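You operate a simulated robot arm through the tools that you are given. There is no shell and no other tool.

Carry out the task below with a simulated robot arm. There is one attempt and no reset: what you move stays moved.

TASK
Switch off stir plate and warming block; move the jar and the sealed bottle to the jar mat.
Fine: speed slider OFF before the jar is lifted; heat dial to OFF; jar and sealed bottle stand on the mat. Set down upright: orange banded jar, sealed bottle.

Only the result counts: the job must be done as asked and must still hold three seconds after the hand-in. Knocking over, shifting, dropping, spilling or breaking anything else fails it.

THE ROBOT
A 7-joint arm with a two-finger parallel gripper, fixed in place. Base frame: the origin is at the foot of the arm, x ahead of it, y to its left, z up; the work surface is at about z = 0.75. Readings come in m, rad, newtons and seconds.
With the tool pointing down near the work surface it reaches from about 0.1 to 0.66 m from the base axis. Its first joint turns from -1.152 to 1.152 rad. Payload 1.57 kg.
Tool frame: the origin (TCP) lies between the finger pads and is the grasp point; the fingertips stand 0.03 m ahead of it; z points along the fingers, y is the line along which they close. Largest opening 0.08 m; finger width 0.017, thickness 0.012; the body of the gripper, 0.04 by 0.082 m, starts 0.08 m behind the TCP.
Orientation is that of the tool frame in the base frame, as [roll, pitch, yaw] about the fixed x, y, z axes, in that order (R = Rz(yaw) Ry(pitch) Rx(roll)). With the fingers straight down and closing along the base's y, the tool's x points along the base's -x, its y along +y and its z along -z.

THE INTERFACE
- The arm moves only by the tool drive_tool. Its argument "moves" is one flat list of numbers, 7 for each row, row after row: the opening in per cent of the stroke, from 0 (shut) to 100 (fully open), then the shift along the tool's x, y, z in m, then the turn, a rotation vector about the tool's x, y, z in rad. In form: [fingers, x, y, z, ax, ay, az, fingers, x, y, z, ax, ay, az, ...]. A call has 1 to 20 rows; each row shifts and turns the commanded pose from where the row before left it, along the tool's axes as they then stand. Rows are played at 5 a second. More than 0.05 m and 0.15 rad between two rows, or a gripper value outside its range, and nothing of the call is played. Where a pose cannot be reached the arm comes as near as it can. A force on the tool above 50 N (or 10 N above the force at the start of the call, whichever is more), or a blocked arm, ends the call early, and 0.2 s more pass. The fingers move at their own pace (about 0.072 m/s each) and stop on an object; they squeeze with about 33 N. The grip force told is the motor's: it shows also when the fingers shut on nothing. Time passes only in rows, and 0.2 s behind the last, so rows that do not move let the fingers close. The reply holds the time, the measured pose of the TCP, the force on the tool along the base axes, the opening and the grip force, in the units named above and with some noise, with the torque about the TCP (base axes, N m) and any sound that the robot's microphone picked up, and new pictures: "views" is both (left out), scene, wrist or none.
- Cameras (640 x 400 px; columns grow to the right, rows downward): "scene" is fixed at [0.0632, 0.437, 1.4232]; the picture's right is [-0.70, -0.71, 0.00], its down [-0.41, 0.40, -0.82] and it looks along [0.59, -0.57, -0.57] (base axes); focal length 311 px, centre (320, 200). "wrist" rides on the gripper at [0.072, -0.007, -0.122] in the tool frame; the picture's right is [0.09, 1.00, 0.00], its down [-0.84, 0.08, -0.54] and it looks along [-0.54, 0.05, 0.84] (tool axes); focal length 238 px, centre (320, 200). There is no depth. A picture from a camera that has moved, and an enlarged one, comes with that camera's place and axes in the base frame and with its lens.
- enlarge(camera, box): a new picture of the part [left, top, right, bottom] of that camera's present view, enlarged. No time passes.
- hand_in(): hands the job in; it is judged then, once.

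Places have to be worked out from the pictures, the camera data and where the tool is seen. Open the gripper and draw the arm clear of the work before you hand the job in, unless the task says otherwise.

The tools are called after ">>>" by a JSON object that holds its "fn" and its "kwargs". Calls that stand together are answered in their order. drive_tool: Moves the arm, as the interface text tells. Its arguments: {"type":"object","properties":{"moves":{"type":"array","items":{"type":"number"}},"views":{"type":"string","enum":["both","scene","wrist","none"]}},"required":["moves"]} The other tools are called the same way: enlarge (camera, box) takes an enlarged picture of a part of a camera's view; hand_in () hands the job in.

At the start:

```text
time: 0.0
tcp_pos: [0.3245, -0.1968, 1.1688]
orientation: [-3.14, 0.0, -3.141]
force: [-0.4, 0.9, 0.1]
ft_torque: [-0.01, 0.01, -0.03]
gripper_width: 0.0798
grasp_force: 0.0
```

scene: 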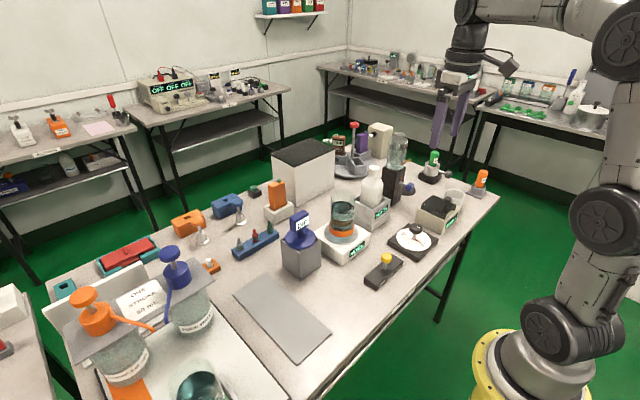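
wrist: 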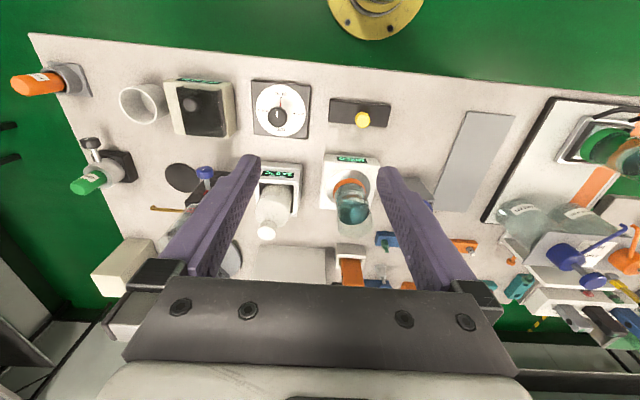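

I see a work table with a stir plate carrying the orange-banded jar, a warming block with a white bottle, a dial, a slider with a yellow knob and a grey mat. I'll enlarge the pictures to identify things before moving.

>>> {"fn": "enlarge", "kwargs": {"camera": "scene", "box": [230, 110, 510, 360]}}

>>> {"fn": "enlarge", "kwargs": {"camera": "wrist", "box": [80, 60, 520, 300]}}

>>> {"fn": "enlarge", "kwargs": {"camera": "scene", "box": [310, 180, 430, 290]}}

>>> {"fn": "enlarge", "kwargs": {"camera": "scene", "box": [330, 120, 500, 260]}}

```text
1.60 times, centred on (370, 235) of scene
camera zoom: at [0.0632, 0.437, 1.4232], right [-0.7, -0.71, 0.0], down [-0.41, 0.4, -0.82], along [0.59, -0.57, -0.57], focal length 497 px, centre (240, 144)
```

zoom: 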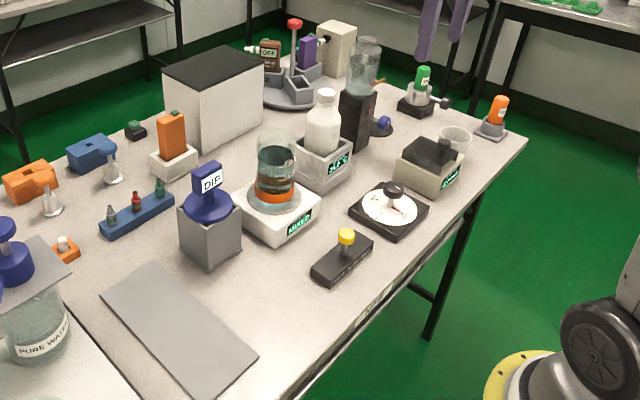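

```text
1.45 times, centred on (300, 180) of wrist
camera zoom: at [0.2514, -0.2034, 1.29], right [-0.09, 1.0, 0.0], down [0.84, 0.08, 0.54], along [0.54, 0.05, -0.84], focal length 347 px, centre (349, 229)
```

zoom: 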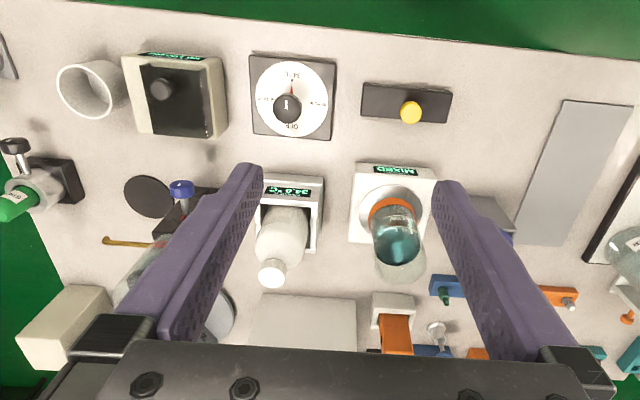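

```text
3.64 times, centred on (370, 235) of scene
camera zoom: at [0.0632, 0.437, 1.4232], right [-0.7, -0.71, 0.0], down [-0.41, 0.4, -0.82], along [0.59, -0.57, -0.57], focal length 1130 px, centre (138, 73)
```

zoom: 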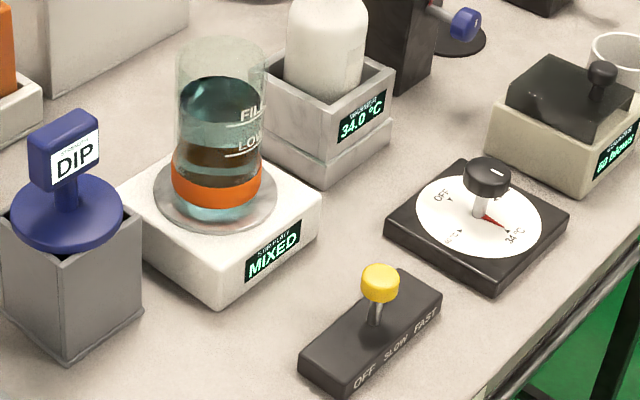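

```text
2.86 times, centred on (415, 190) of scene
camera zoom: at [0.0632, 0.437, 1.4232], right [-0.7, -0.71, 0.0], down [-0.41, 0.4, -0.82], along [0.59, -0.57, -0.57], focal length 888 px, centre (49, 229)
```

zoom: 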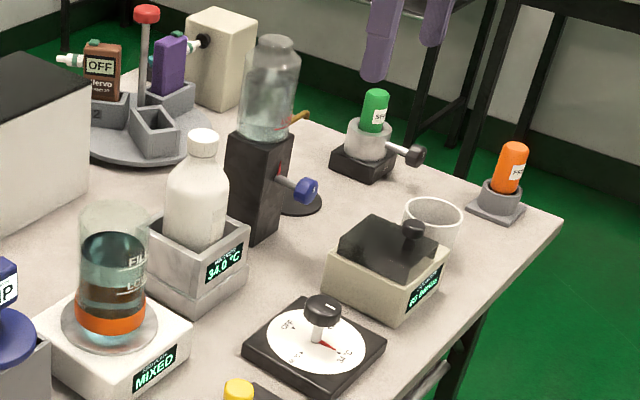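

The slider with its yellow knob is at about (0.37, -0.11), with OFF towards +y. The heat dial is at about (0.365, -0.27), the jar at (0.535, -0.107) and the bottle at (0.55, -0.274). The mat covers x 0.35–0.61, y 0.13–0.23. I'll go lower with the fingers shut to get a closer look at the slider and dial.

>>> {"fn": "drive_tool", "kwargs": {"moves": [50, 0.011, 0.002, 0.042, 0, 0, 0, 0, 0.011, 0.002, 0.042, 0, 0, 0, 0, 0.011, 0.002, 0.042, 0, 0, 0, 0, 0.011, 0.001, 0.042, 0, 0, 0, 0, 0, 0, 0, 0, 0, 0], "views": "both"}}

```text
time: 1.2
tcp_pos: [0.2789, -0.1896, 0.9999]
orientation: [3.141, -0.001, 3.141]
force: [-0.1, 0.2, -0.6]
ft_torque: [-0.04, 0.02, 0.01]
gripper_width: 0.0
grasp_force: 20.9
camera wrist: at [0.2068, -0.1959, 1.122], right [-0.09, 1.0, 0.0], down [0.84, 0.08, 0.54], along [0.54, 0.05, -0.84], focal length 238 px, centre (320, 200)
```

scene: 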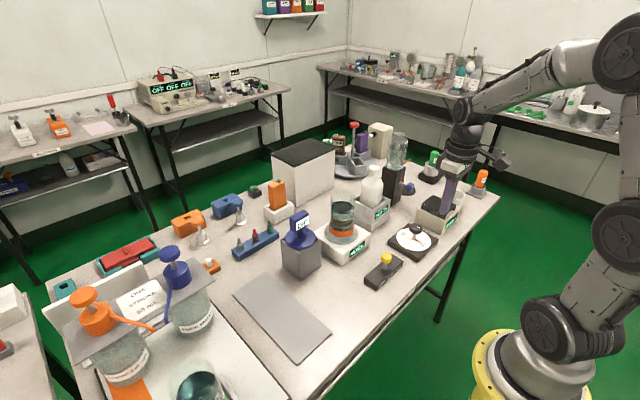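
wrist: 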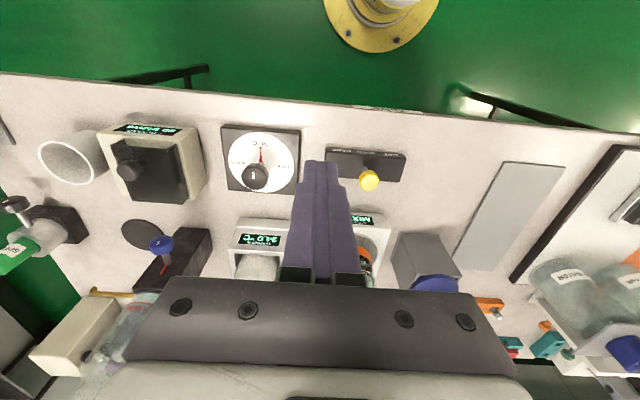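

>>> {"fn": "enlarge", "kwargs": {"camera": "wrist", "box": [200, 110, 420, 210]}}

>>> {"fn": "enlarge", "kwargs": {"camera": "scene", "box": [350, 210, 450, 300]}}

```text
2.91 times, centred on (310, 160) of wrist
camera zoom: at [0.2068, -0.1959, 1.122], right [-0.09, 1.0, 0.0], down [0.84, 0.08, 0.54], along [0.54, 0.05, -0.84], focal length 693 px, centre (349, 316)
```

zoom: 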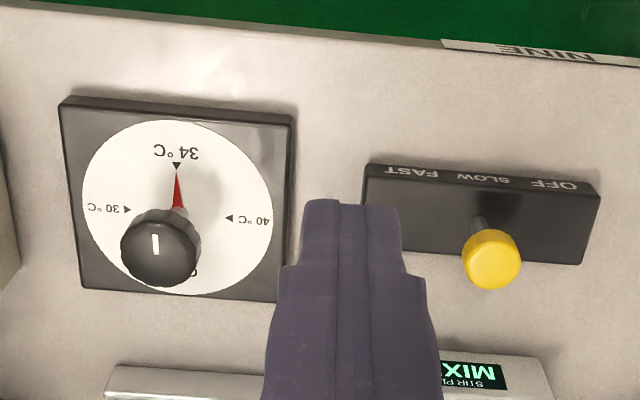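

```text
4.44 times, centred on (400, 255) of scene
camera zoom: at [0.0632, 0.437, 1.4232], right [-0.7, -0.71, 0.0], down [-0.41, 0.4, -0.82], along [0.59, -0.57, -0.57], focal length 1382 px, centre (-36, -44)
```

zoom: 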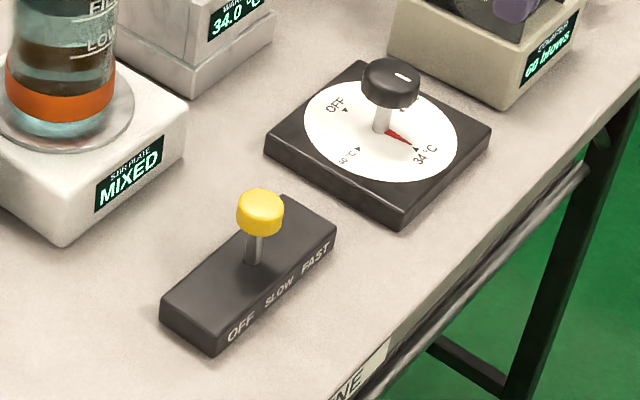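

Enlarged, the slider shows OFF / SLOW / FAST. It is at SLOW with OFF about 4 cm further towards +y. The dial pointer is at 34 °C (towards -x), 30 °C is towards -y and OFF is towards +x. I'll bring the shut fingers to the -y side of the yellow knob, still above it, and check the alignment.

>>> {"fn": "drive_tool", "kwargs": {"moves": [0, -0.0277, 0.01, 0.0333, 0, 0, 0, 0, -0.0277, 0.01, 0.0333, 0, 0, 0, 0, -0.0277, 0.01, 0.0333, 0, 0, 0, 0, 0, 0, 0, 0, 0, 0], "views": "both"}}

```text
time: 2.2
tcp_pos: [0.3641, -0.1594, 0.9002]
orientation: [3.141, 0.0, 3.14]
force: [0.0, 0.2, 0.1]
ft_torque: [0.02, 0.01, 0.0]
gripper_width: 0.0001
grasp_force: 21.2
camera wrist: at [0.2915, -0.1664, 1.0213], right [-0.09, 1.0, 0.0], down [0.84, 0.08, 0.54], along [0.54, 0.05, -0.84], focal length 238 px, centre (320, 200)
```

scene: 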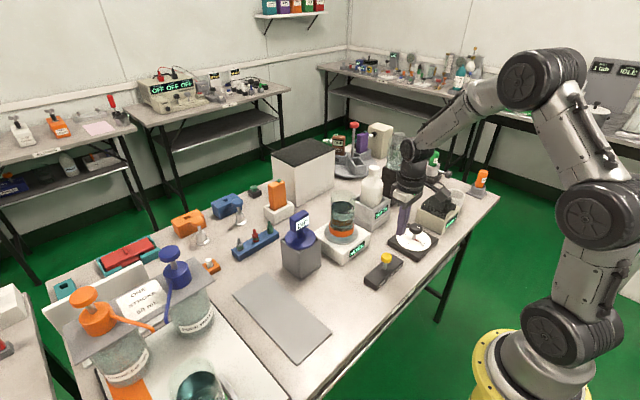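
wrist: 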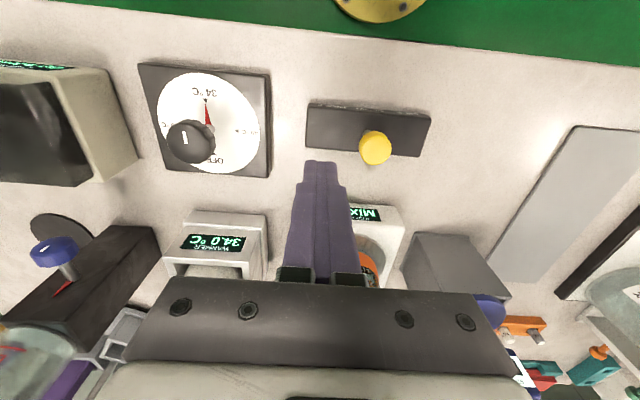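

The fingers sit left of the yellow knob in the wrist view. I place the knob at about (0.364, -0.110, 0.815). I'll lower the tips to about z = 0.80, above the slider box and beside the knob.

>>> {"fn": "drive_tool", "kwargs": {"moves": [0, 0, 0.0, 0.034, 0, 0, 0, 0, 0, 0.0, 0.034, 0, 0, 0, 0, 0, 0, 0, 0, 0, 0], "views": "both"}}

```text
time: 3.0
tcp_pos: [0.3642, -0.16, 0.8323]
orientation: [-3.14, -0.001, 3.141]
force: [0.5, 0.7, -0.2]
ft_torque: [0.01, -0.03, 0.0]
gripper_width: 0.0
grasp_force: 21.2
camera wrist: at [0.2909, -0.1666, 0.9542], right [-0.09, 1.0, 0.0], down [0.84, 0.08, 0.54], along [0.54, 0.05, -0.84], focal length 238 px, centre (320, 200)
```

scene: 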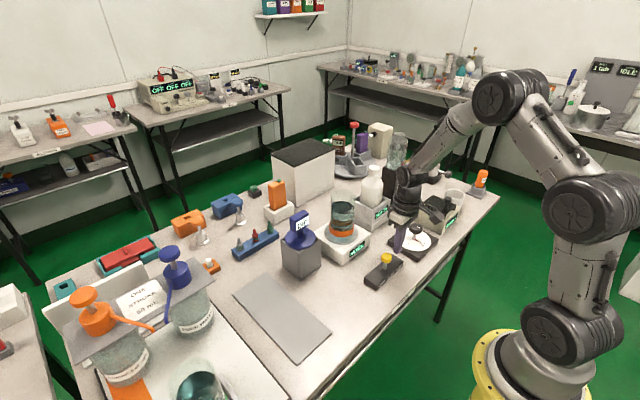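
wrist: 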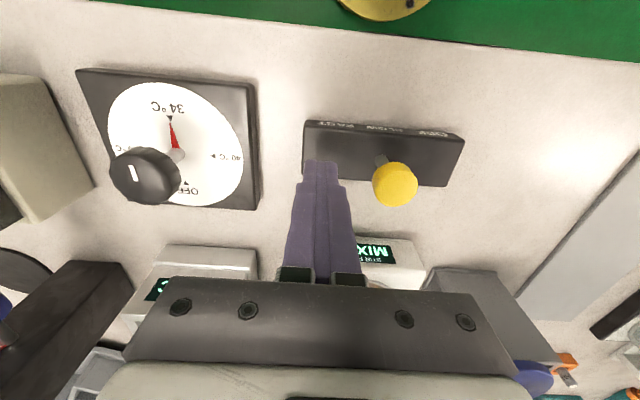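

>>> {"fn": "enlarge", "kwargs": {"camera": "wrist", "box": [280, 110, 480, 230]}}

>>> {"fn": "enlarge", "kwargs": {"camera": "scene", "box": [350, 210, 450, 300]}}

```text
3.20 times, centred on (380, 170) of wrist
camera zoom: at [0.2909, -0.1666, 0.9542], right [-0.09, 1.0, 0.0], down [0.84, 0.08, 0.54], along [0.54, 0.05, -0.84], focal length 763 px, centre (128, 296)
```

zoom: 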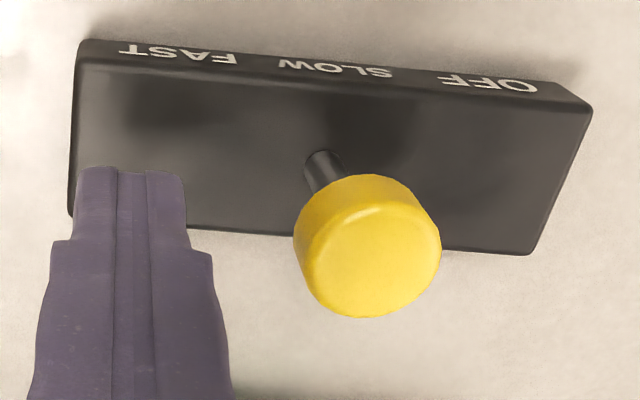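

```text
4.44 times, centred on (400, 255) of scene
camera zoom: at [0.0632, 0.437, 1.4232], right [-0.7, -0.71, 0.0], down [-0.41, 0.4, -0.82], along [0.59, -0.57, -0.57], focal length 1382 px, centre (-36, -44)
```

zoom: 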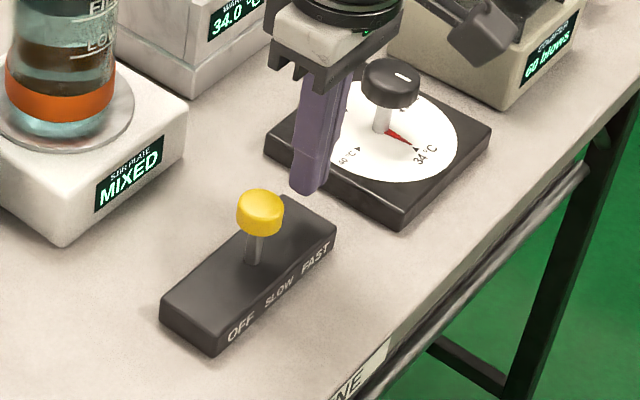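

The knob cap is centred at about (0.365, -0.109, 0.812), and the tips are level with it. The labels are 3.8 cm apart, so OFF is at about y = -0.072. I'll push in +y in small steps and watch the force.

>>> {"fn": "drive_tool", "kwargs": {"moves": [0, 0, 0.015, 0, 0, 0, 0, 0, 0, 0.01, 0, 0, 0, 0, 0, 0, 0.008, 0, 0, 0, 0, 0, 0, 0.008, 0, 0, 0, 0, 0, 0, 0.008, 0, 0, 0, 0], "views": "both"}}

```text
time: 4.2
tcp_pos: [0.3625, -0.1108, 0.8317]
orientation: [3.141, 0.0, -3.141]
force: [0.1, 0.0, 1.0]
ft_torque: [-0.04, 0.02, 0.0]
gripper_width: 0.0
grasp_force: 20.9
camera wrist: at [0.2902, -0.117, 0.9541], right [-0.09, 1.0, 0.0], down [0.84, 0.08, 0.54], along [0.54, 0.05, -0.84], focal length 238 px, centre (320, 200)
```

scene: 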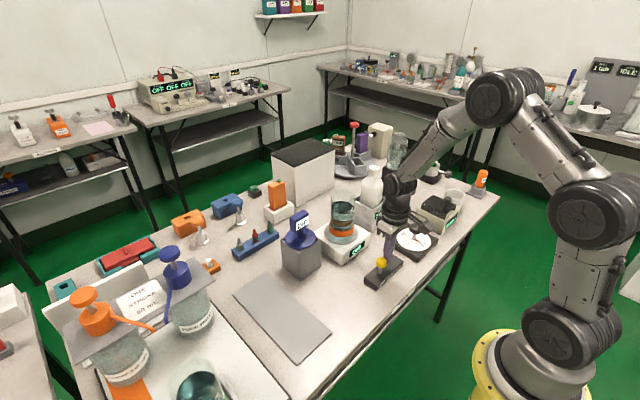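
wrist: 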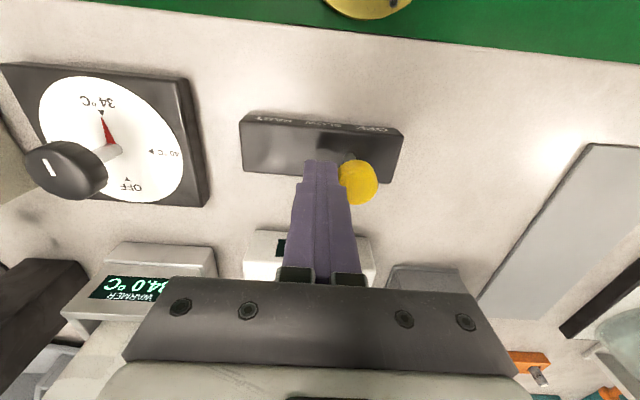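

The knob slid with almost no force and is now at about y = -0.084, roughly 12 mm short of OFF. I'll push on in small steps.

>>> {"fn": "drive_tool", "kwargs": {"moves": [0, 0, 0.005, 0, 0, 0, 0, 0, 0, 0.004, 0, 0, 0, 0, 0, 0, 0.003, 0, 0, 0, 0], "views": "both"}}

>>> {"fn": "enlarge", "kwargs": {"camera": "wrist", "box": [220, 90, 420, 220]}}

>>> {"fn": "enlarge", "kwargs": {"camera": "scene", "box": [310, 190, 430, 300]}}

```text
time: 5.0
tcp_pos: [0.3626, -0.0996, 0.8327]
orientation: [-3.141, 0.001, 3.14]
force: [0.1, -0.1, 0.1]
ft_torque: [0.01, 0.01, 0.01]
gripper_width: 0.0001
grasp_force: 20.9
camera wrist: at [0.2905, -0.1055, 0.9541], right [-0.09, 1.0, 0.0], down [0.84, 0.08, 0.54], along [0.54, 0.05, -0.84], focal length 238 px, centre (320, 200)
```

scene: 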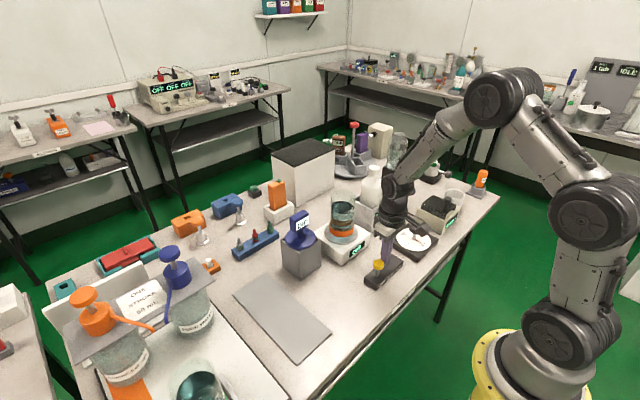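
wrist: 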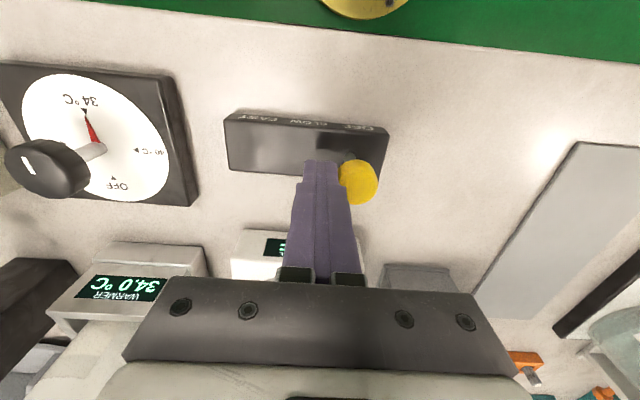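

```text
3.08 times, centred on (320, 155) of wrist
camera zoom: at [0.2905, -0.1055, 0.9541], right [-0.09, 1.0, 0.0], down [0.84, 0.08, 0.54], along [0.54, 0.05, -0.84], focal length 733 px, centre (320, 338)
```

zoom: 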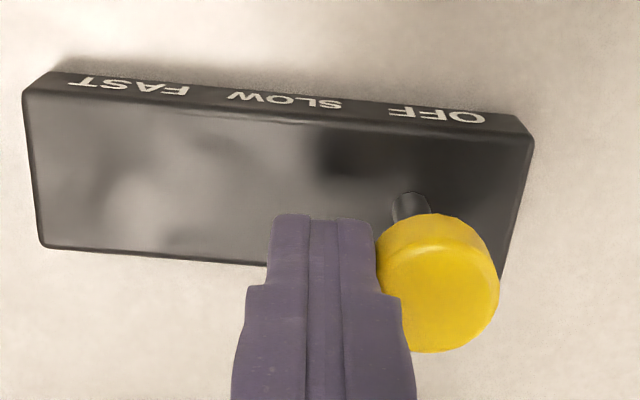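

```text
3.64 times, centred on (370, 245) of scene
camera zoom: at [0.0632, 0.437, 1.4232], right [-0.7, -0.71, 0.0], down [-0.41, 0.4, -0.82], along [0.59, -0.57, -0.57], focal length 1130 px, centre (138, 36)
```

zoom: 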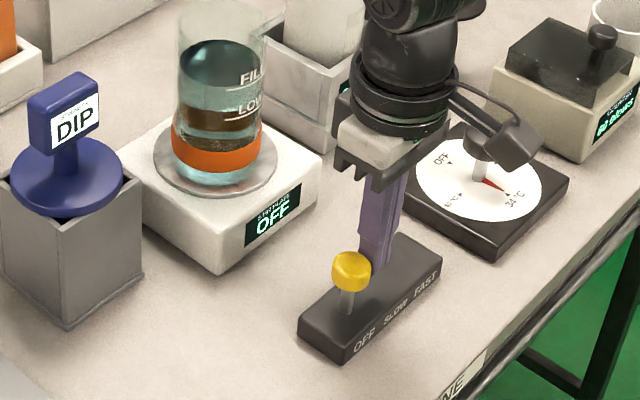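

The stir plate display now reads OFF. The stem is still about 3 mm short of the centre of the OFF label, so I'll nudge it 3 mm further and then back away.

>>> {"fn": "drive_tool", "kwargs": {"moves": [0, 0, 0.003, 0, 0, 0, 0, 0, 0, 0.0, 0, 0, 0, 0], "views": "none"}}

```text
time: 5.6
tcp_pos: [0.3629, -0.0957, 0.8319]
orientation: [-3.141, 0.002, 3.142]
force: [-0.3, 0.1, -0.4]
ft_torque: [0.0, 0.0, 0.01]
gripper_width: 0.0
grasp_force: 21.1
```

The force stayed near zero, so there is no hard stop yet. I'll retreat in -y and rise, then check the slider.

>>> {"fn": "drive_tool", "kwargs": {"moves": [0, 0, -0.03, 0, 0, 0, 0, 0, 0, -0.03, -0.03, 0, 0, 0, 0, 0.01, -0.03, -0.035, 0, 0, 0, 0, 0.01, -0.03, -0.02, 0, 0, 0, 0, 0, 0, 0, 0, 0, 0], "views": "both"}}

>>> {"fn": "enlarge", "kwargs": {"camera": "wrist", "box": [220, 90, 460, 240]}}

>>> {"fn": "enlarge", "kwargs": {"camera": "scene", "box": [310, 190, 430, 300]}}

```text
time: 6.8
tcp_pos: [0.3435, -0.2161, 0.918]
orientation: [-3.142, 0.001, -3.141]
force: [0.2, 0.2, -0.2]
ft_torque: [0.03, -0.02, 0.04]
gripper_width: 0.0
grasp_force: 21.4
camera wrist: at [0.2711, -0.2228, 1.0396], right [-0.09, 1.0, 0.0], down [0.84, 0.08, 0.54], along [0.54, 0.05, -0.84], focal length 238 px, centre (320, 200)
```

scene: 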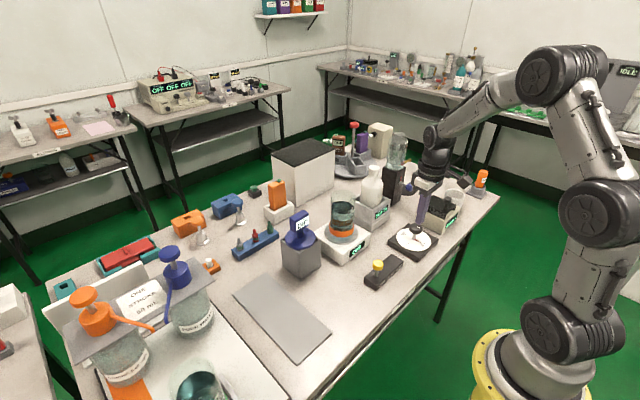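
wrist: 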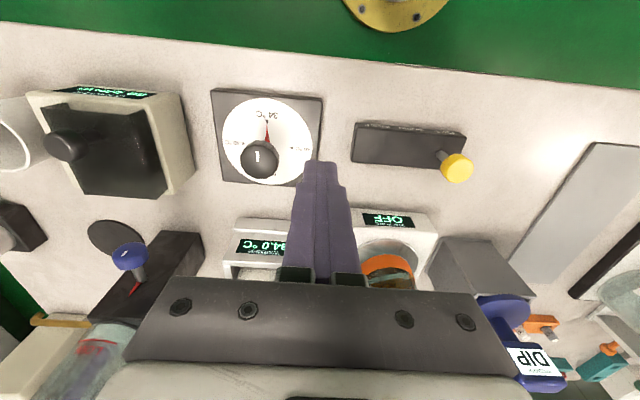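

```text
2.67 times, centred on (340, 165) of wrist
camera zoom: at [0.2711, -0.2228, 1.0396], right [-0.09, 1.0, 0.0], down [0.84, 0.08, 0.54], along [0.54, 0.05, -0.84], focal length 636 px, centre (267, 293)
```

zoom: 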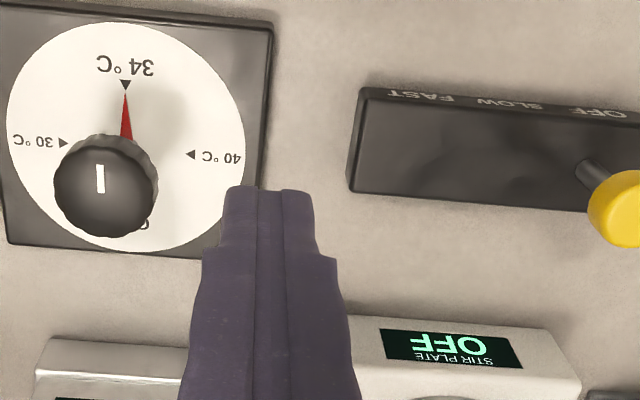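

```text
3.64 times, centred on (370, 245) of scene
camera zoom: at [0.0632, 0.437, 1.4232], right [-0.7, -0.71, 0.0], down [-0.41, 0.4, -0.82], along [0.58, -0.57, -0.57], focal length 1130 px, centre (138, 36)
```

zoom: 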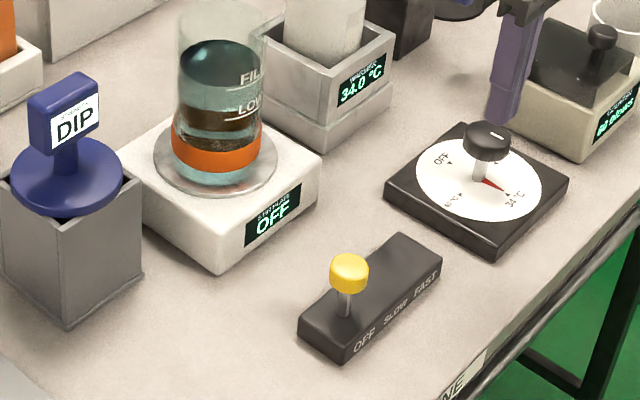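

The slider and stir plate both show OFF. The dial cap is at about (0.374, -0.276), z about 0.813. I'll open the fingers and move above it to check the alignment.

>>> {"fn": "drive_tool", "kwargs": {"moves": [100, -0.01525, -0.03, 0.019, 0, 0, 0, 100, -0.01525, -0.03, 0.019, 0, 0, 0, 100, 0, 0, 0, 0, 0, 0], "views": "both"}}

>>> {"fn": "enlarge", "kwargs": {"camera": "wrist", "box": [200, 90, 440, 240]}}

>>> {"fn": "enlarge", "kwargs": {"camera": "scene", "box": [360, 160, 480, 270]}}

```text
time: 7.6
tcp_pos: [0.3734, -0.2751, 0.8801]
orientation: [3.141, 0.0, 3.142]
force: [-0.3, 0.1, 0.0]
ft_torque: [0.04, -0.02, 0.02]
gripper_width: 0.0799
grasp_force: 0.0
camera wrist: at [0.3009, -0.2821, 1.0012], right [-0.09, 1.0, 0.0], down [0.84, 0.08, 0.54], along [0.54, 0.05, -0.84], focal length 238 px, centre (320, 200)
```

scene: 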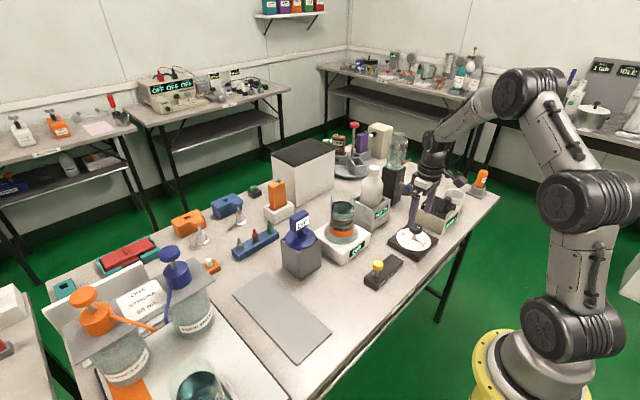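
wrist: 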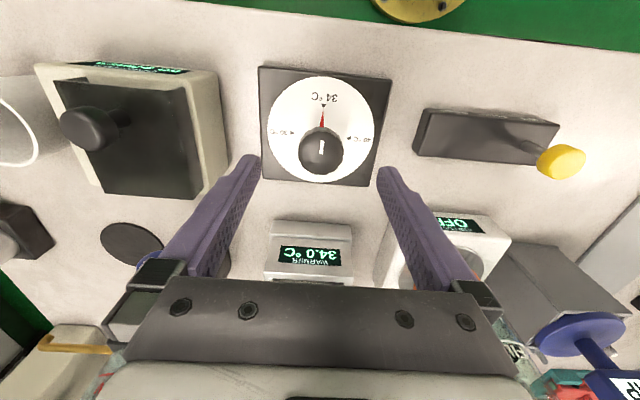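

```text
2.67 times, centred on (320, 165) of wrist
camera zoom: at [0.3009, -0.2821, 1.0012], right [-0.09, 1.0, 0.0], down [0.84, 0.08, 0.54], along [0.54, 0.05, -0.84], focal length 636 px, centre (320, 293)
```

zoom: 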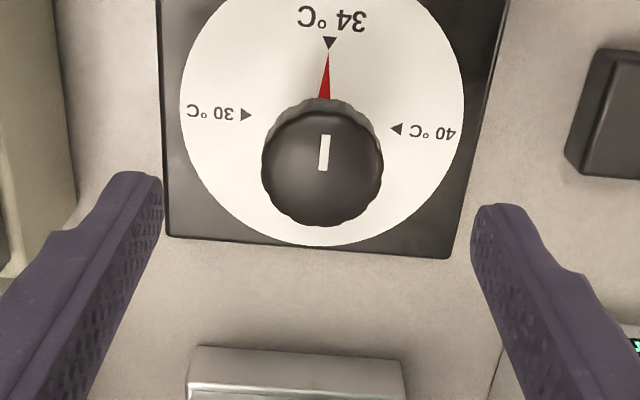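

```text
3.64 times, centred on (420, 215) of scene
camera zoom: at [0.0632, 0.437, 1.4232], right [-0.7, -0.71, 0.0], down [-0.41, 0.4, -0.82], along [0.58, -0.57, -0.57], focal length 1130 px, centre (-44, 146)
```

zoom: 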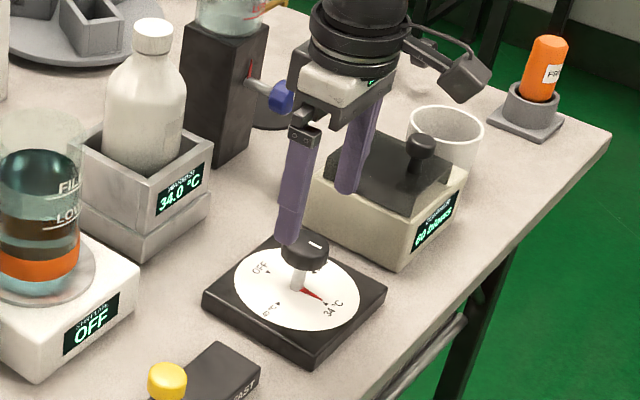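

The cap centre is at about (0.3745, -0.275) and the TCP is over it within about a millimetre. I'll pre-rotate about +0.78 rad on the tool z axis, so there is room to turn counter-clockwise towards 30 and OFF, then lower around the cap.

>>> {"fn": "drive_tool", "kwargs": {"moves": [100, -0.001, 0, 0, 0, 0, 0.13, 100, 0, 0, 0, 0, 0, 0.13, 100, 0, 0, 0, 0, 0, 0.13, 100, 0, 0, 0, 0, 0, 0.13, 100, 0, 0, 0, 0, 0, 0.13, 100, 0, 0, 0, 0, 0, 0.13, 100, 0, 0, 0.03, 0, 0, 0, 100, 0, 0, 0.028, 0, 0, 0, 100, 0, 0, 0, 0, 0, 0], "views": "both"}}

>>> {"fn": "enlarge", "kwargs": {"camera": "wrist", "box": [200, 90, 440, 240]}}

>>> {"fn": "enlarge", "kwargs": {"camera": "scene", "box": [360, 160, 480, 270]}}

```text
time: 9.6
tcp_pos: [0.3746, -0.277, 0.8209]
orientation: [-3.141, 0.0, 2.363]
force: [0.3, -0.2, 0.2]
ft_torque: [0.04, -0.02, 0.01]
gripper_width: 0.08
grasp_force: 0.1
camera wrist: at [0.3181, -0.2307, 0.9427], right [0.64, 0.77, 0.0], down [0.65, -0.53, 0.54], along [0.42, -0.34, -0.84], focal length 238 px, centre (320, 200)
```

scene: 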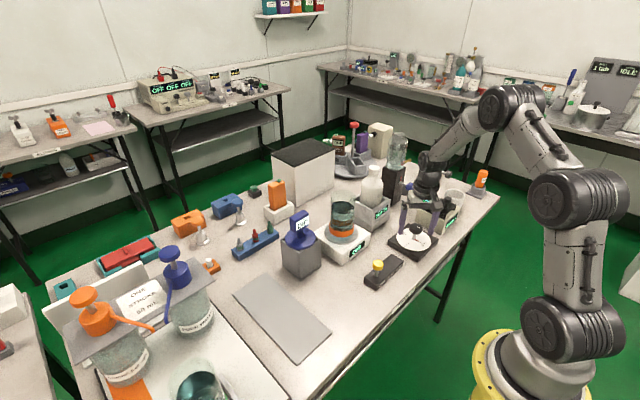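
wrist: 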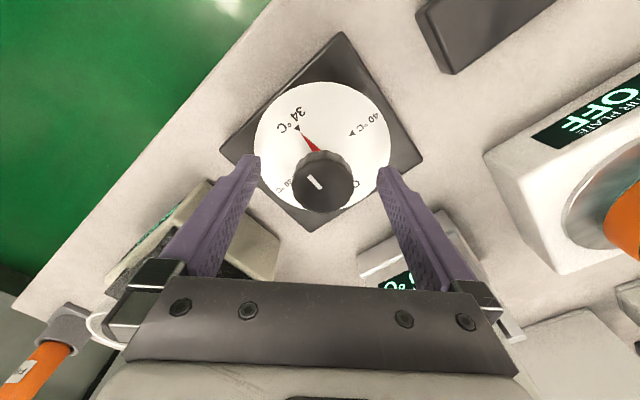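

```text
2.67 times, centred on (320, 165) of wrist
camera zoom: at [0.3181, -0.2307, 0.9427], right [0.64, 0.77, 0.0], down [0.65, -0.53, 0.54], along [0.42, -0.34, -0.84], focal length 636 px, centre (320, 293)
```

zoom: 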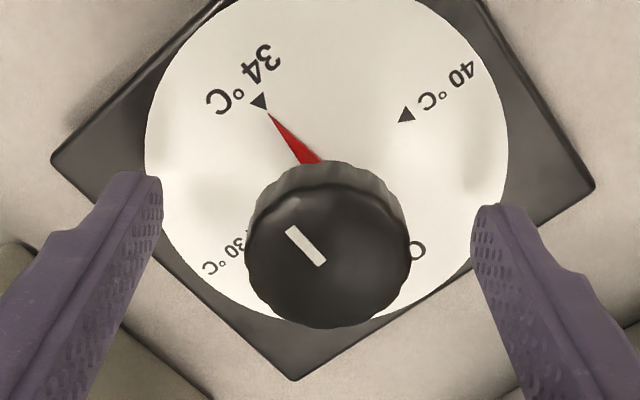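

```text
3.64 times, centred on (420, 215) of scene
camera zoom: at [0.0632, 0.437, 1.4232], right [-0.7, -0.71, 0.0], down [-0.41, 0.4, -0.82], along [0.59, -0.57, -0.57], focal length 1130 px, centre (-44, 146)
```

zoom: 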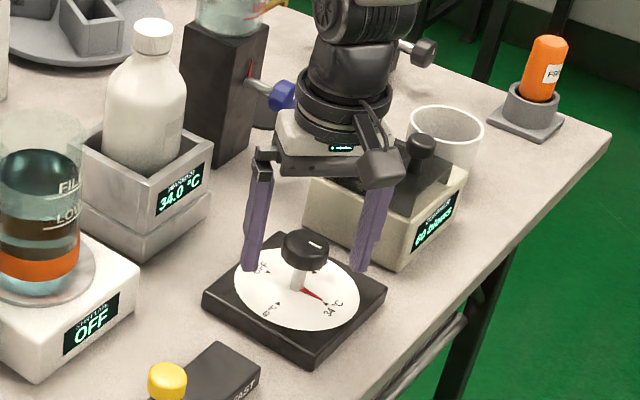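

The open fingers straddle the cap, and the centring looks good to about 1 mm. I'll correct that 1 mm in y and close.

>>> {"fn": "drive_tool", "kwargs": {"moves": [100, 0, 0.001, 0.001, 0, 0, 0, 0, 0, 0, 0, 0, 0, 0, 0, 0, 0, 0, 0, 0, 0, 0, 0, 0, 0, 0, 0, 0], "views": "wrist"}}

```text
time: 10.6
tcp_pos: [0.3758, -0.2752, 0.821]
orientation: [-3.141, 0.002, 2.362]
force: [2.9, 2.8, -0.2]
ft_torque: [0.02, -0.1, -0.02]
gripper_width: 0.0372
grasp_force: 40.7
camera wrist: at [0.3192, -0.2295, 0.942], right [0.63, 0.77, 0.0], down [0.65, -0.53, 0.54], along [0.42, -0.34, -0.84], focal length 238 px, centre (320, 200)
```

wrist: 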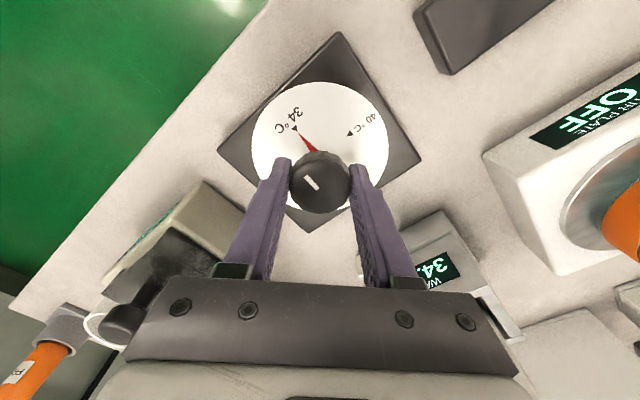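

The cap is gripped at 37 mm with only about 4 N side load. I'll start turning counter-clockwise (negative tool z), half a stroke first.

>>> {"fn": "drive_tool", "kwargs": {"moves": [0, 0, 0, 0, 0, 0, -0.13, 0, 0, 0, 0, 0, 0, -0.13, 0, 0, 0, 0, 0, 0, -0.13, 0, 0, 0, 0, 0, 0, -0.13, 0, 0, 0, 0, 0, 0, -0.13, 0, 0, 0, 0, 0, 0, -0.13], "views": "both"}}

>>> {"fn": "enlarge", "kwargs": {"camera": "wrist", "box": [200, 70, 440, 220]}}

>>> {"fn": "enlarge", "kwargs": {"camera": "scene", "box": [360, 160, 480, 270]}}

```text
time: 12.0
tcp_pos: [0.3756, -0.2744, 0.8203]
orientation: [3.141, 0.003, -3.138]
force: [11.9, 6.0, -7.7]
ft_torque: [-0.04, -1.04, -0.04]
gripper_width: 0.0374
grasp_force: 43.4
camera wrist: at [0.3032, -0.2816, 0.942], right [-0.09, 1.0, 0.0], down [0.84, 0.08, 0.54], along [0.54, 0.05, -0.84], focal length 238 px, centre (320, 200)
```

scene: 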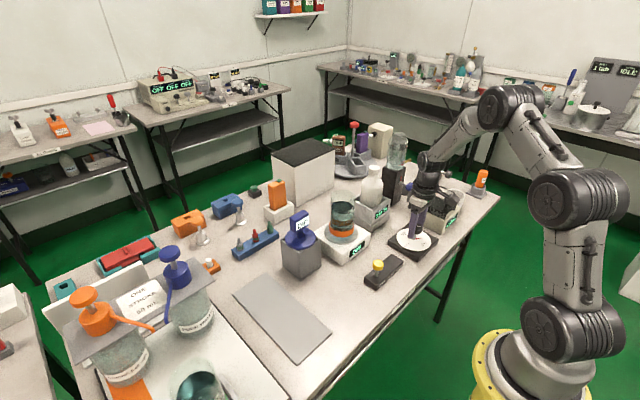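
wrist: 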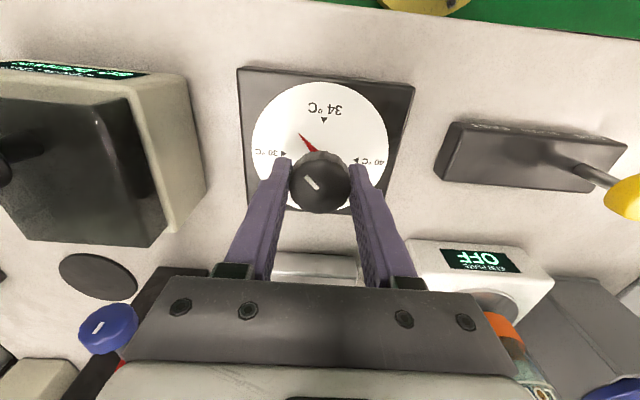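

```text
2.67 times, centred on (320, 145) of wrist
camera zoom: at [0.3032, -0.2816, 0.942], right [-0.09, 1.0, 0.0], down [0.84, 0.08, 0.54], along [0.54, 0.05, -0.84], focal length 636 px, centre (320, 347)
```

zoom: 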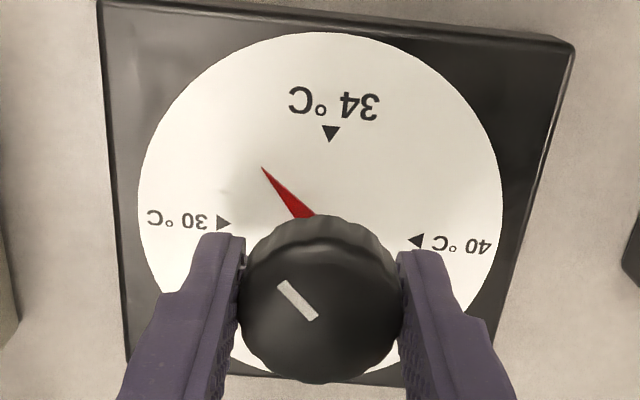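

```text
3.64 times, centred on (420, 215) of scene
camera zoom: at [0.0635, 0.4371, 1.4232], right [-0.7, -0.71, 0.0], down [-0.41, 0.4, -0.82], along [0.58, -0.57, -0.57], focal length 1130 px, centre (-44, 146)
```

zoom: 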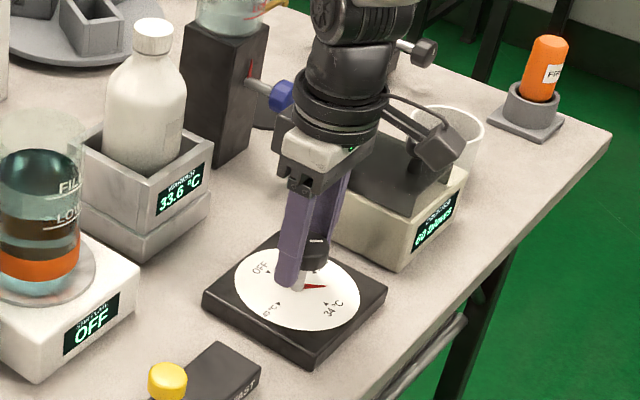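

The pointer followed by 45° and the warmer display reads 33.6 °C. The dial base has not moved, though about 12 N of side load built up, so I'll ease that with a 1 mm +x correction and carry on turning.

>>> {"fn": "drive_tool", "kwargs": {"moves": [0, -0.001, 0, 0.0005, 0, 0, 0, 0, 0, 0, 0, 0, 0, -0.13, 0, 0, 0, 0, 0, 0, -0.13, 0, 0, 0, 0, 0, 0, -0.13, 0, 0, 0, 0, 0, 0, -0.13, 0, 0, 0, 0, 0, 0, -0.13, 0, 0, 0, 0, 0, 0, -0.13], "views": "both"}}

>>> {"fn": "enlarge", "kwargs": {"camera": "wrist", "box": [200, 70, 440, 220]}}

>>> {"fn": "enlarge", "kwargs": {"camera": "scene", "box": [360, 160, 480, 270]}}

```text
time: 13.6
tcp_pos: [0.3757, -0.2752, 0.8199]
orientation: [3.139, -0.002, -2.359]
force: [-4.9, 13.0, 17.3]
ft_torque: [-0.53, 1.03, -0.03]
gripper_width: 0.0371
grasp_force: 43.5
camera wrist: at [0.3289, -0.3298, 0.9421], right [-0.77, 0.64, 0.0], down [0.54, 0.65, 0.54], along [0.35, 0.42, -0.84], focal length 238 px, centre (320, 200)
```

scene: 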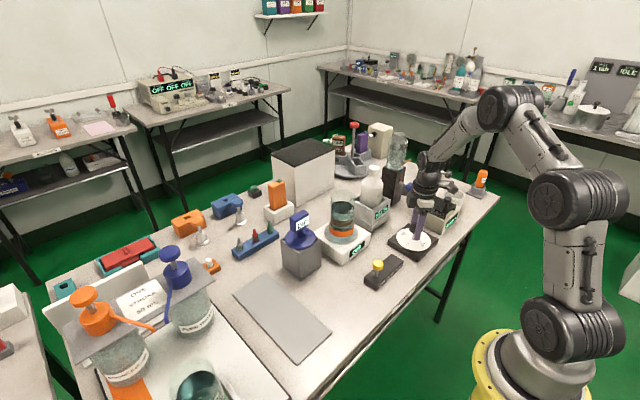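
wrist: 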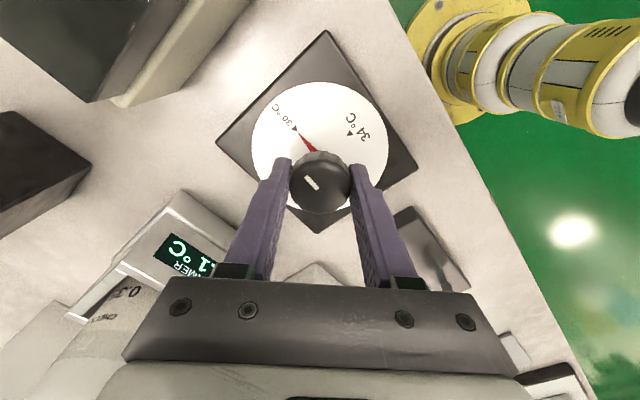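

```text
2.67 times, centred on (320, 145) of wrist
camera zoom: at [0.3289, -0.3298, 0.9421], right [-0.77, 0.64, 0.0], down [0.54, 0.65, 0.54], along [0.35, 0.42, -0.84], focal length 636 px, centre (320, 347)
```

zoom: 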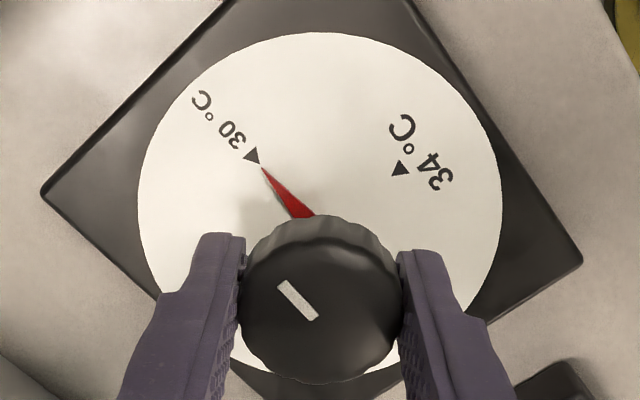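

```text
3.64 times, centred on (420, 215) of scene
camera zoom: at [0.0629, 0.4375, 1.4231], right [-0.7, -0.71, 0.0], down [-0.41, 0.4, -0.82], along [0.59, -0.57, -0.57], focal length 1130 px, centre (-44, 146)
```

zoom: 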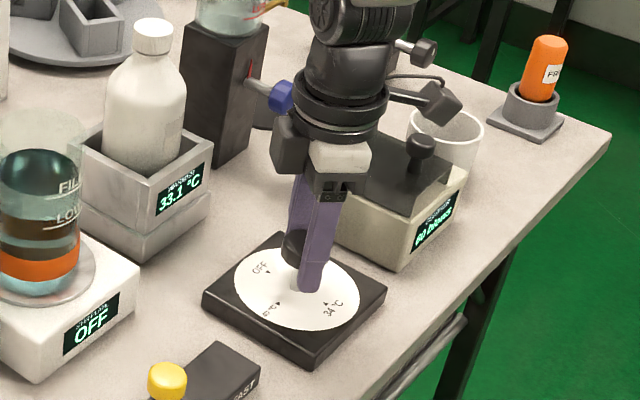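

The pointer is now exactly at 30 °C, half way. I'll release, rotate the gripper back around the cap and check before regripping.

>>> {"fn": "drive_tool", "kwargs": {"moves": [100, 0, 0, 0, 0, 0, 0, 100, 0, 0, 0, 0, 0, 0, 100, 0, 0, 0, 0, 0, 0.13, 100, 0, 0, 0, 0, 0, 0.13, 100, 0, 0, 0, 0, 0, 0.13, 100, 0, 0, 0, 0, 0, 0.13, 100, 0, 0, 0, 0, 0, 0.13, 100, 0, 0, 0, 0, 0, 0.13, 100, 0, 0, 0, 0, 0, 0.13, 100, 0, 0, 0, 0, 0, 0.13, 100, 0, 0, 0, 0, 0, 0.13, 100, 0, 0, 0, 0, 0, 0.13, 100, 0, 0, 0, 0, 0, 0.13, 100, 0, 0, 0, 0, 0, 0.13], "views": "both"}}

>>> {"fn": "enlarge", "kwargs": {"camera": "wrist", "box": [200, 70, 440, 220]}}

>>> {"fn": "enlarge", "kwargs": {"camera": "scene", "box": [360, 160, 480, 270]}}

```text
time: 16.6
tcp_pos: [0.3766, -0.275, 0.8204]
orientation: [-3.141, 0.0, 2.36]
force: [0.2, 0.3, 0.3]
ft_torque: [0.0, -0.03, 0.0]
gripper_width: 0.08
grasp_force: 0.0
camera wrist: at [0.3198, -0.229, 0.9415], right [0.64, 0.77, 0.0], down [0.65, -0.54, 0.54], along [0.42, -0.35, -0.84], focal length 238 px, centre (320, 200)
```

scene: 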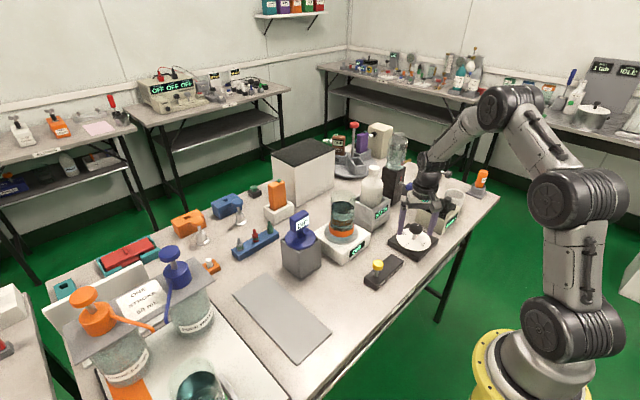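
wrist: 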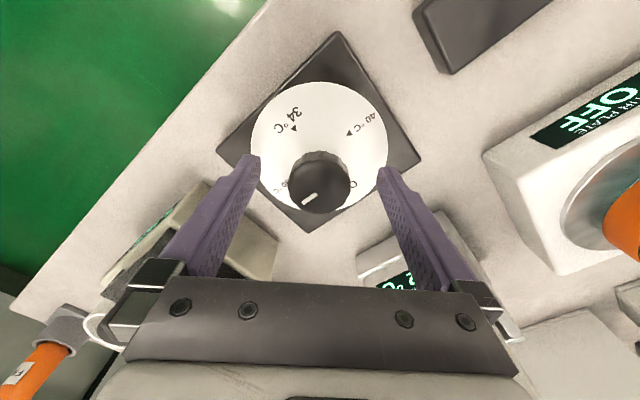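

```text
2.67 times, centred on (320, 145) of wrist
camera zoom: at [0.3198, -0.229, 0.9415], right [0.64, 0.77, 0.0], down [0.65, -0.54, 0.54], along [0.42, -0.35, -0.84], focal length 636 px, centre (320, 347)
```

zoom: 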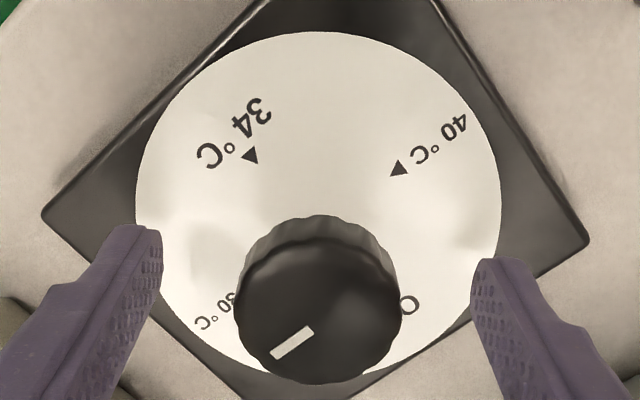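

```text
3.64 times, centred on (420, 215) of scene
camera zoom: at [0.0632, 0.437, 1.4232], right [-0.7, -0.71, 0.0], down [-0.41, 0.4, -0.82], along [0.59, -0.57, -0.57], focal length 1130 px, centre (-44, 146)
```

zoom: 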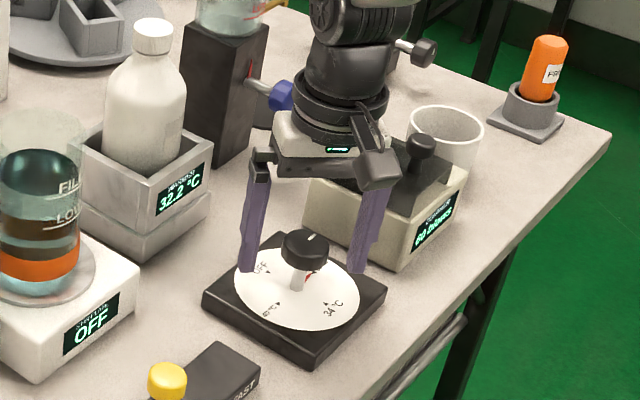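

The pointer stayed at 30 °C, and the display is dropping (32.2 °C). I'll regrip and turn the remaining 90° to OFF.

>>> {"fn": "drive_tool", "kwargs": {"moves": [100, 0, -0.0007, 0, 0, 0, 0, 0, 0, 0, 0, 0, 0, 0, 0, 0, 0, 0, 0, 0, 0, 0, 0, 0, 0, 0, 0, 0, 0, 0, 0, 0, 0, 0, -0.13, 0, 0, 0, 0, 0, 0, -0.13, 0, 0, 0, 0, 0, 0, -0.13, 0, 0, 0, 0, 0, 0, -0.13, 0, 0, 0, 0, 0, 0, -0.13, 0, 0, 0, 0, 0, 0, -0.13], "views": "wrist"}}

```text
time: 18.8
tcp_pos: [0.3763, -0.2748, 0.8198]
orientation: [-3.14, 0.001, -3.139]
force: [8.6, 12.1, -4.5]
ft_torque: [0.18, -1.16, -0.05]
gripper_width: 0.0374
grasp_force: 43.7
camera wrist: at [0.3036, -0.2818, 0.9414], right [-0.09, 1.0, 0.0], down [0.84, 0.08, 0.54], along [0.54, 0.05, -0.84], focal length 238 px, centre (320, 200)
```

wrist: 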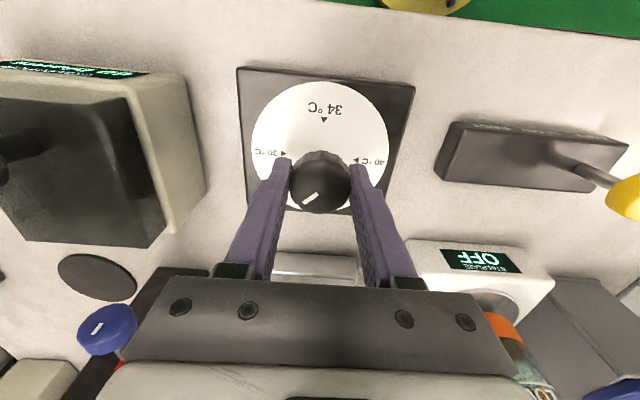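

The dial is turning with the gripper and the load is moderate. I'll carry on with the rest of the quarter turn.

>>> {"fn": "drive_tool", "kwargs": {"moves": [0, 0, 0, 0, 0, 0, -0.13, 0, 0, 0, 0, 0, 0, -0.13, 0, 0, 0, 0, 0, 0, -0.13, 0, 0, 0, 0, 0, 0, -0.13, 0, 0, 0, 0, 0, 0, -0.13, 0, 0, 0, 0, 0, 0, -0.13], "views": "both"}}

>>> {"fn": "enlarge", "kwargs": {"camera": "wrist", "box": [200, 70, 440, 220]}}

>>> {"fn": "enlarge", "kwargs": {"camera": "scene", "box": [360, 160, 480, 270]}}

```text
time: 20.2
tcp_pos: [0.3758, -0.2737, 0.8196]
orientation: [3.14, 0.001, -2.358]
force: [12.2, 22.3, 1.1]
ft_torque: [0.06, 0.21, 0.01]
gripper_width: 0.0372
grasp_force: 43.2
camera wrist: at [0.329, -0.3297, 0.9414], right [-0.77, 0.64, 0.0], down [0.54, 0.64, 0.54], along [0.35, 0.42, -0.84], focal length 238 px, centre (320, 200)
```

scene: 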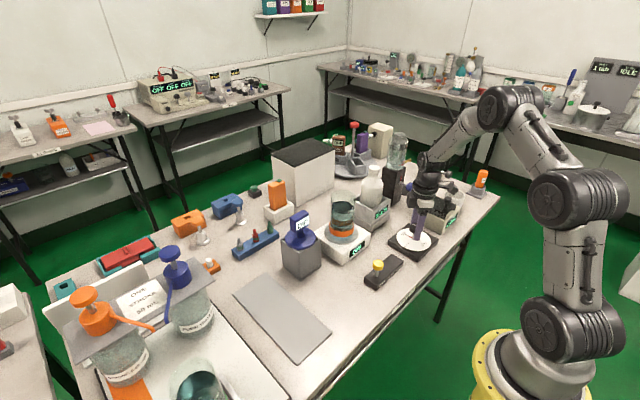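
wrist: 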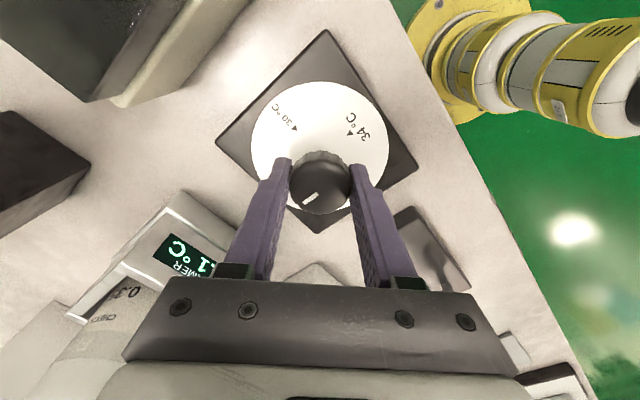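

```text
2.67 times, centred on (320, 145) of wrist
camera zoom: at [0.329, -0.3297, 0.9414], right [-0.77, 0.64, 0.0], down [0.54, 0.64, 0.54], along [0.35, 0.42, -0.84], focal length 636 px, centre (320, 347)
```

zoom: 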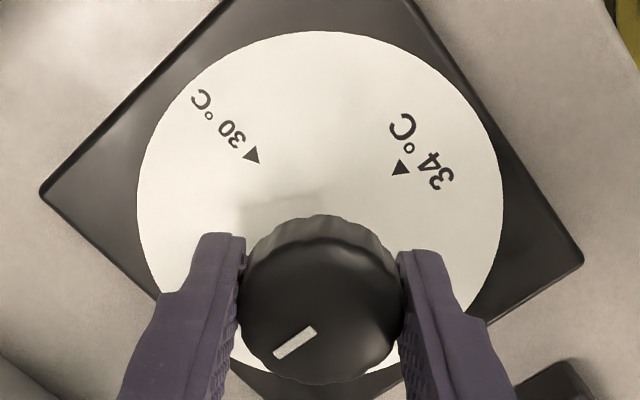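

```text
3.64 times, centred on (420, 215) of scene
camera zoom: at [0.0635, 0.4375, 1.423], right [-0.7, -0.71, 0.0], down [-0.41, 0.4, -0.82], along [0.58, -0.57, -0.57], focal length 1130 px, centre (-44, 146)
```

zoom: 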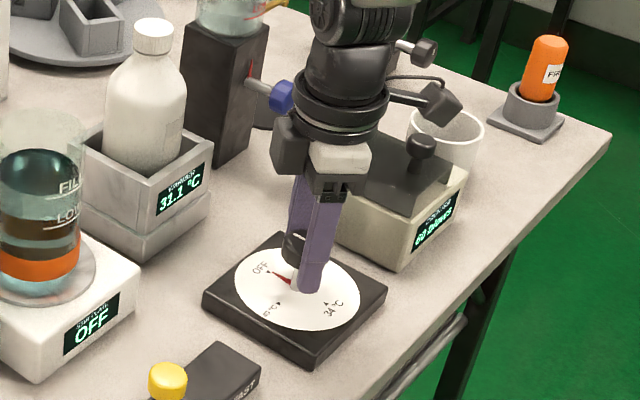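

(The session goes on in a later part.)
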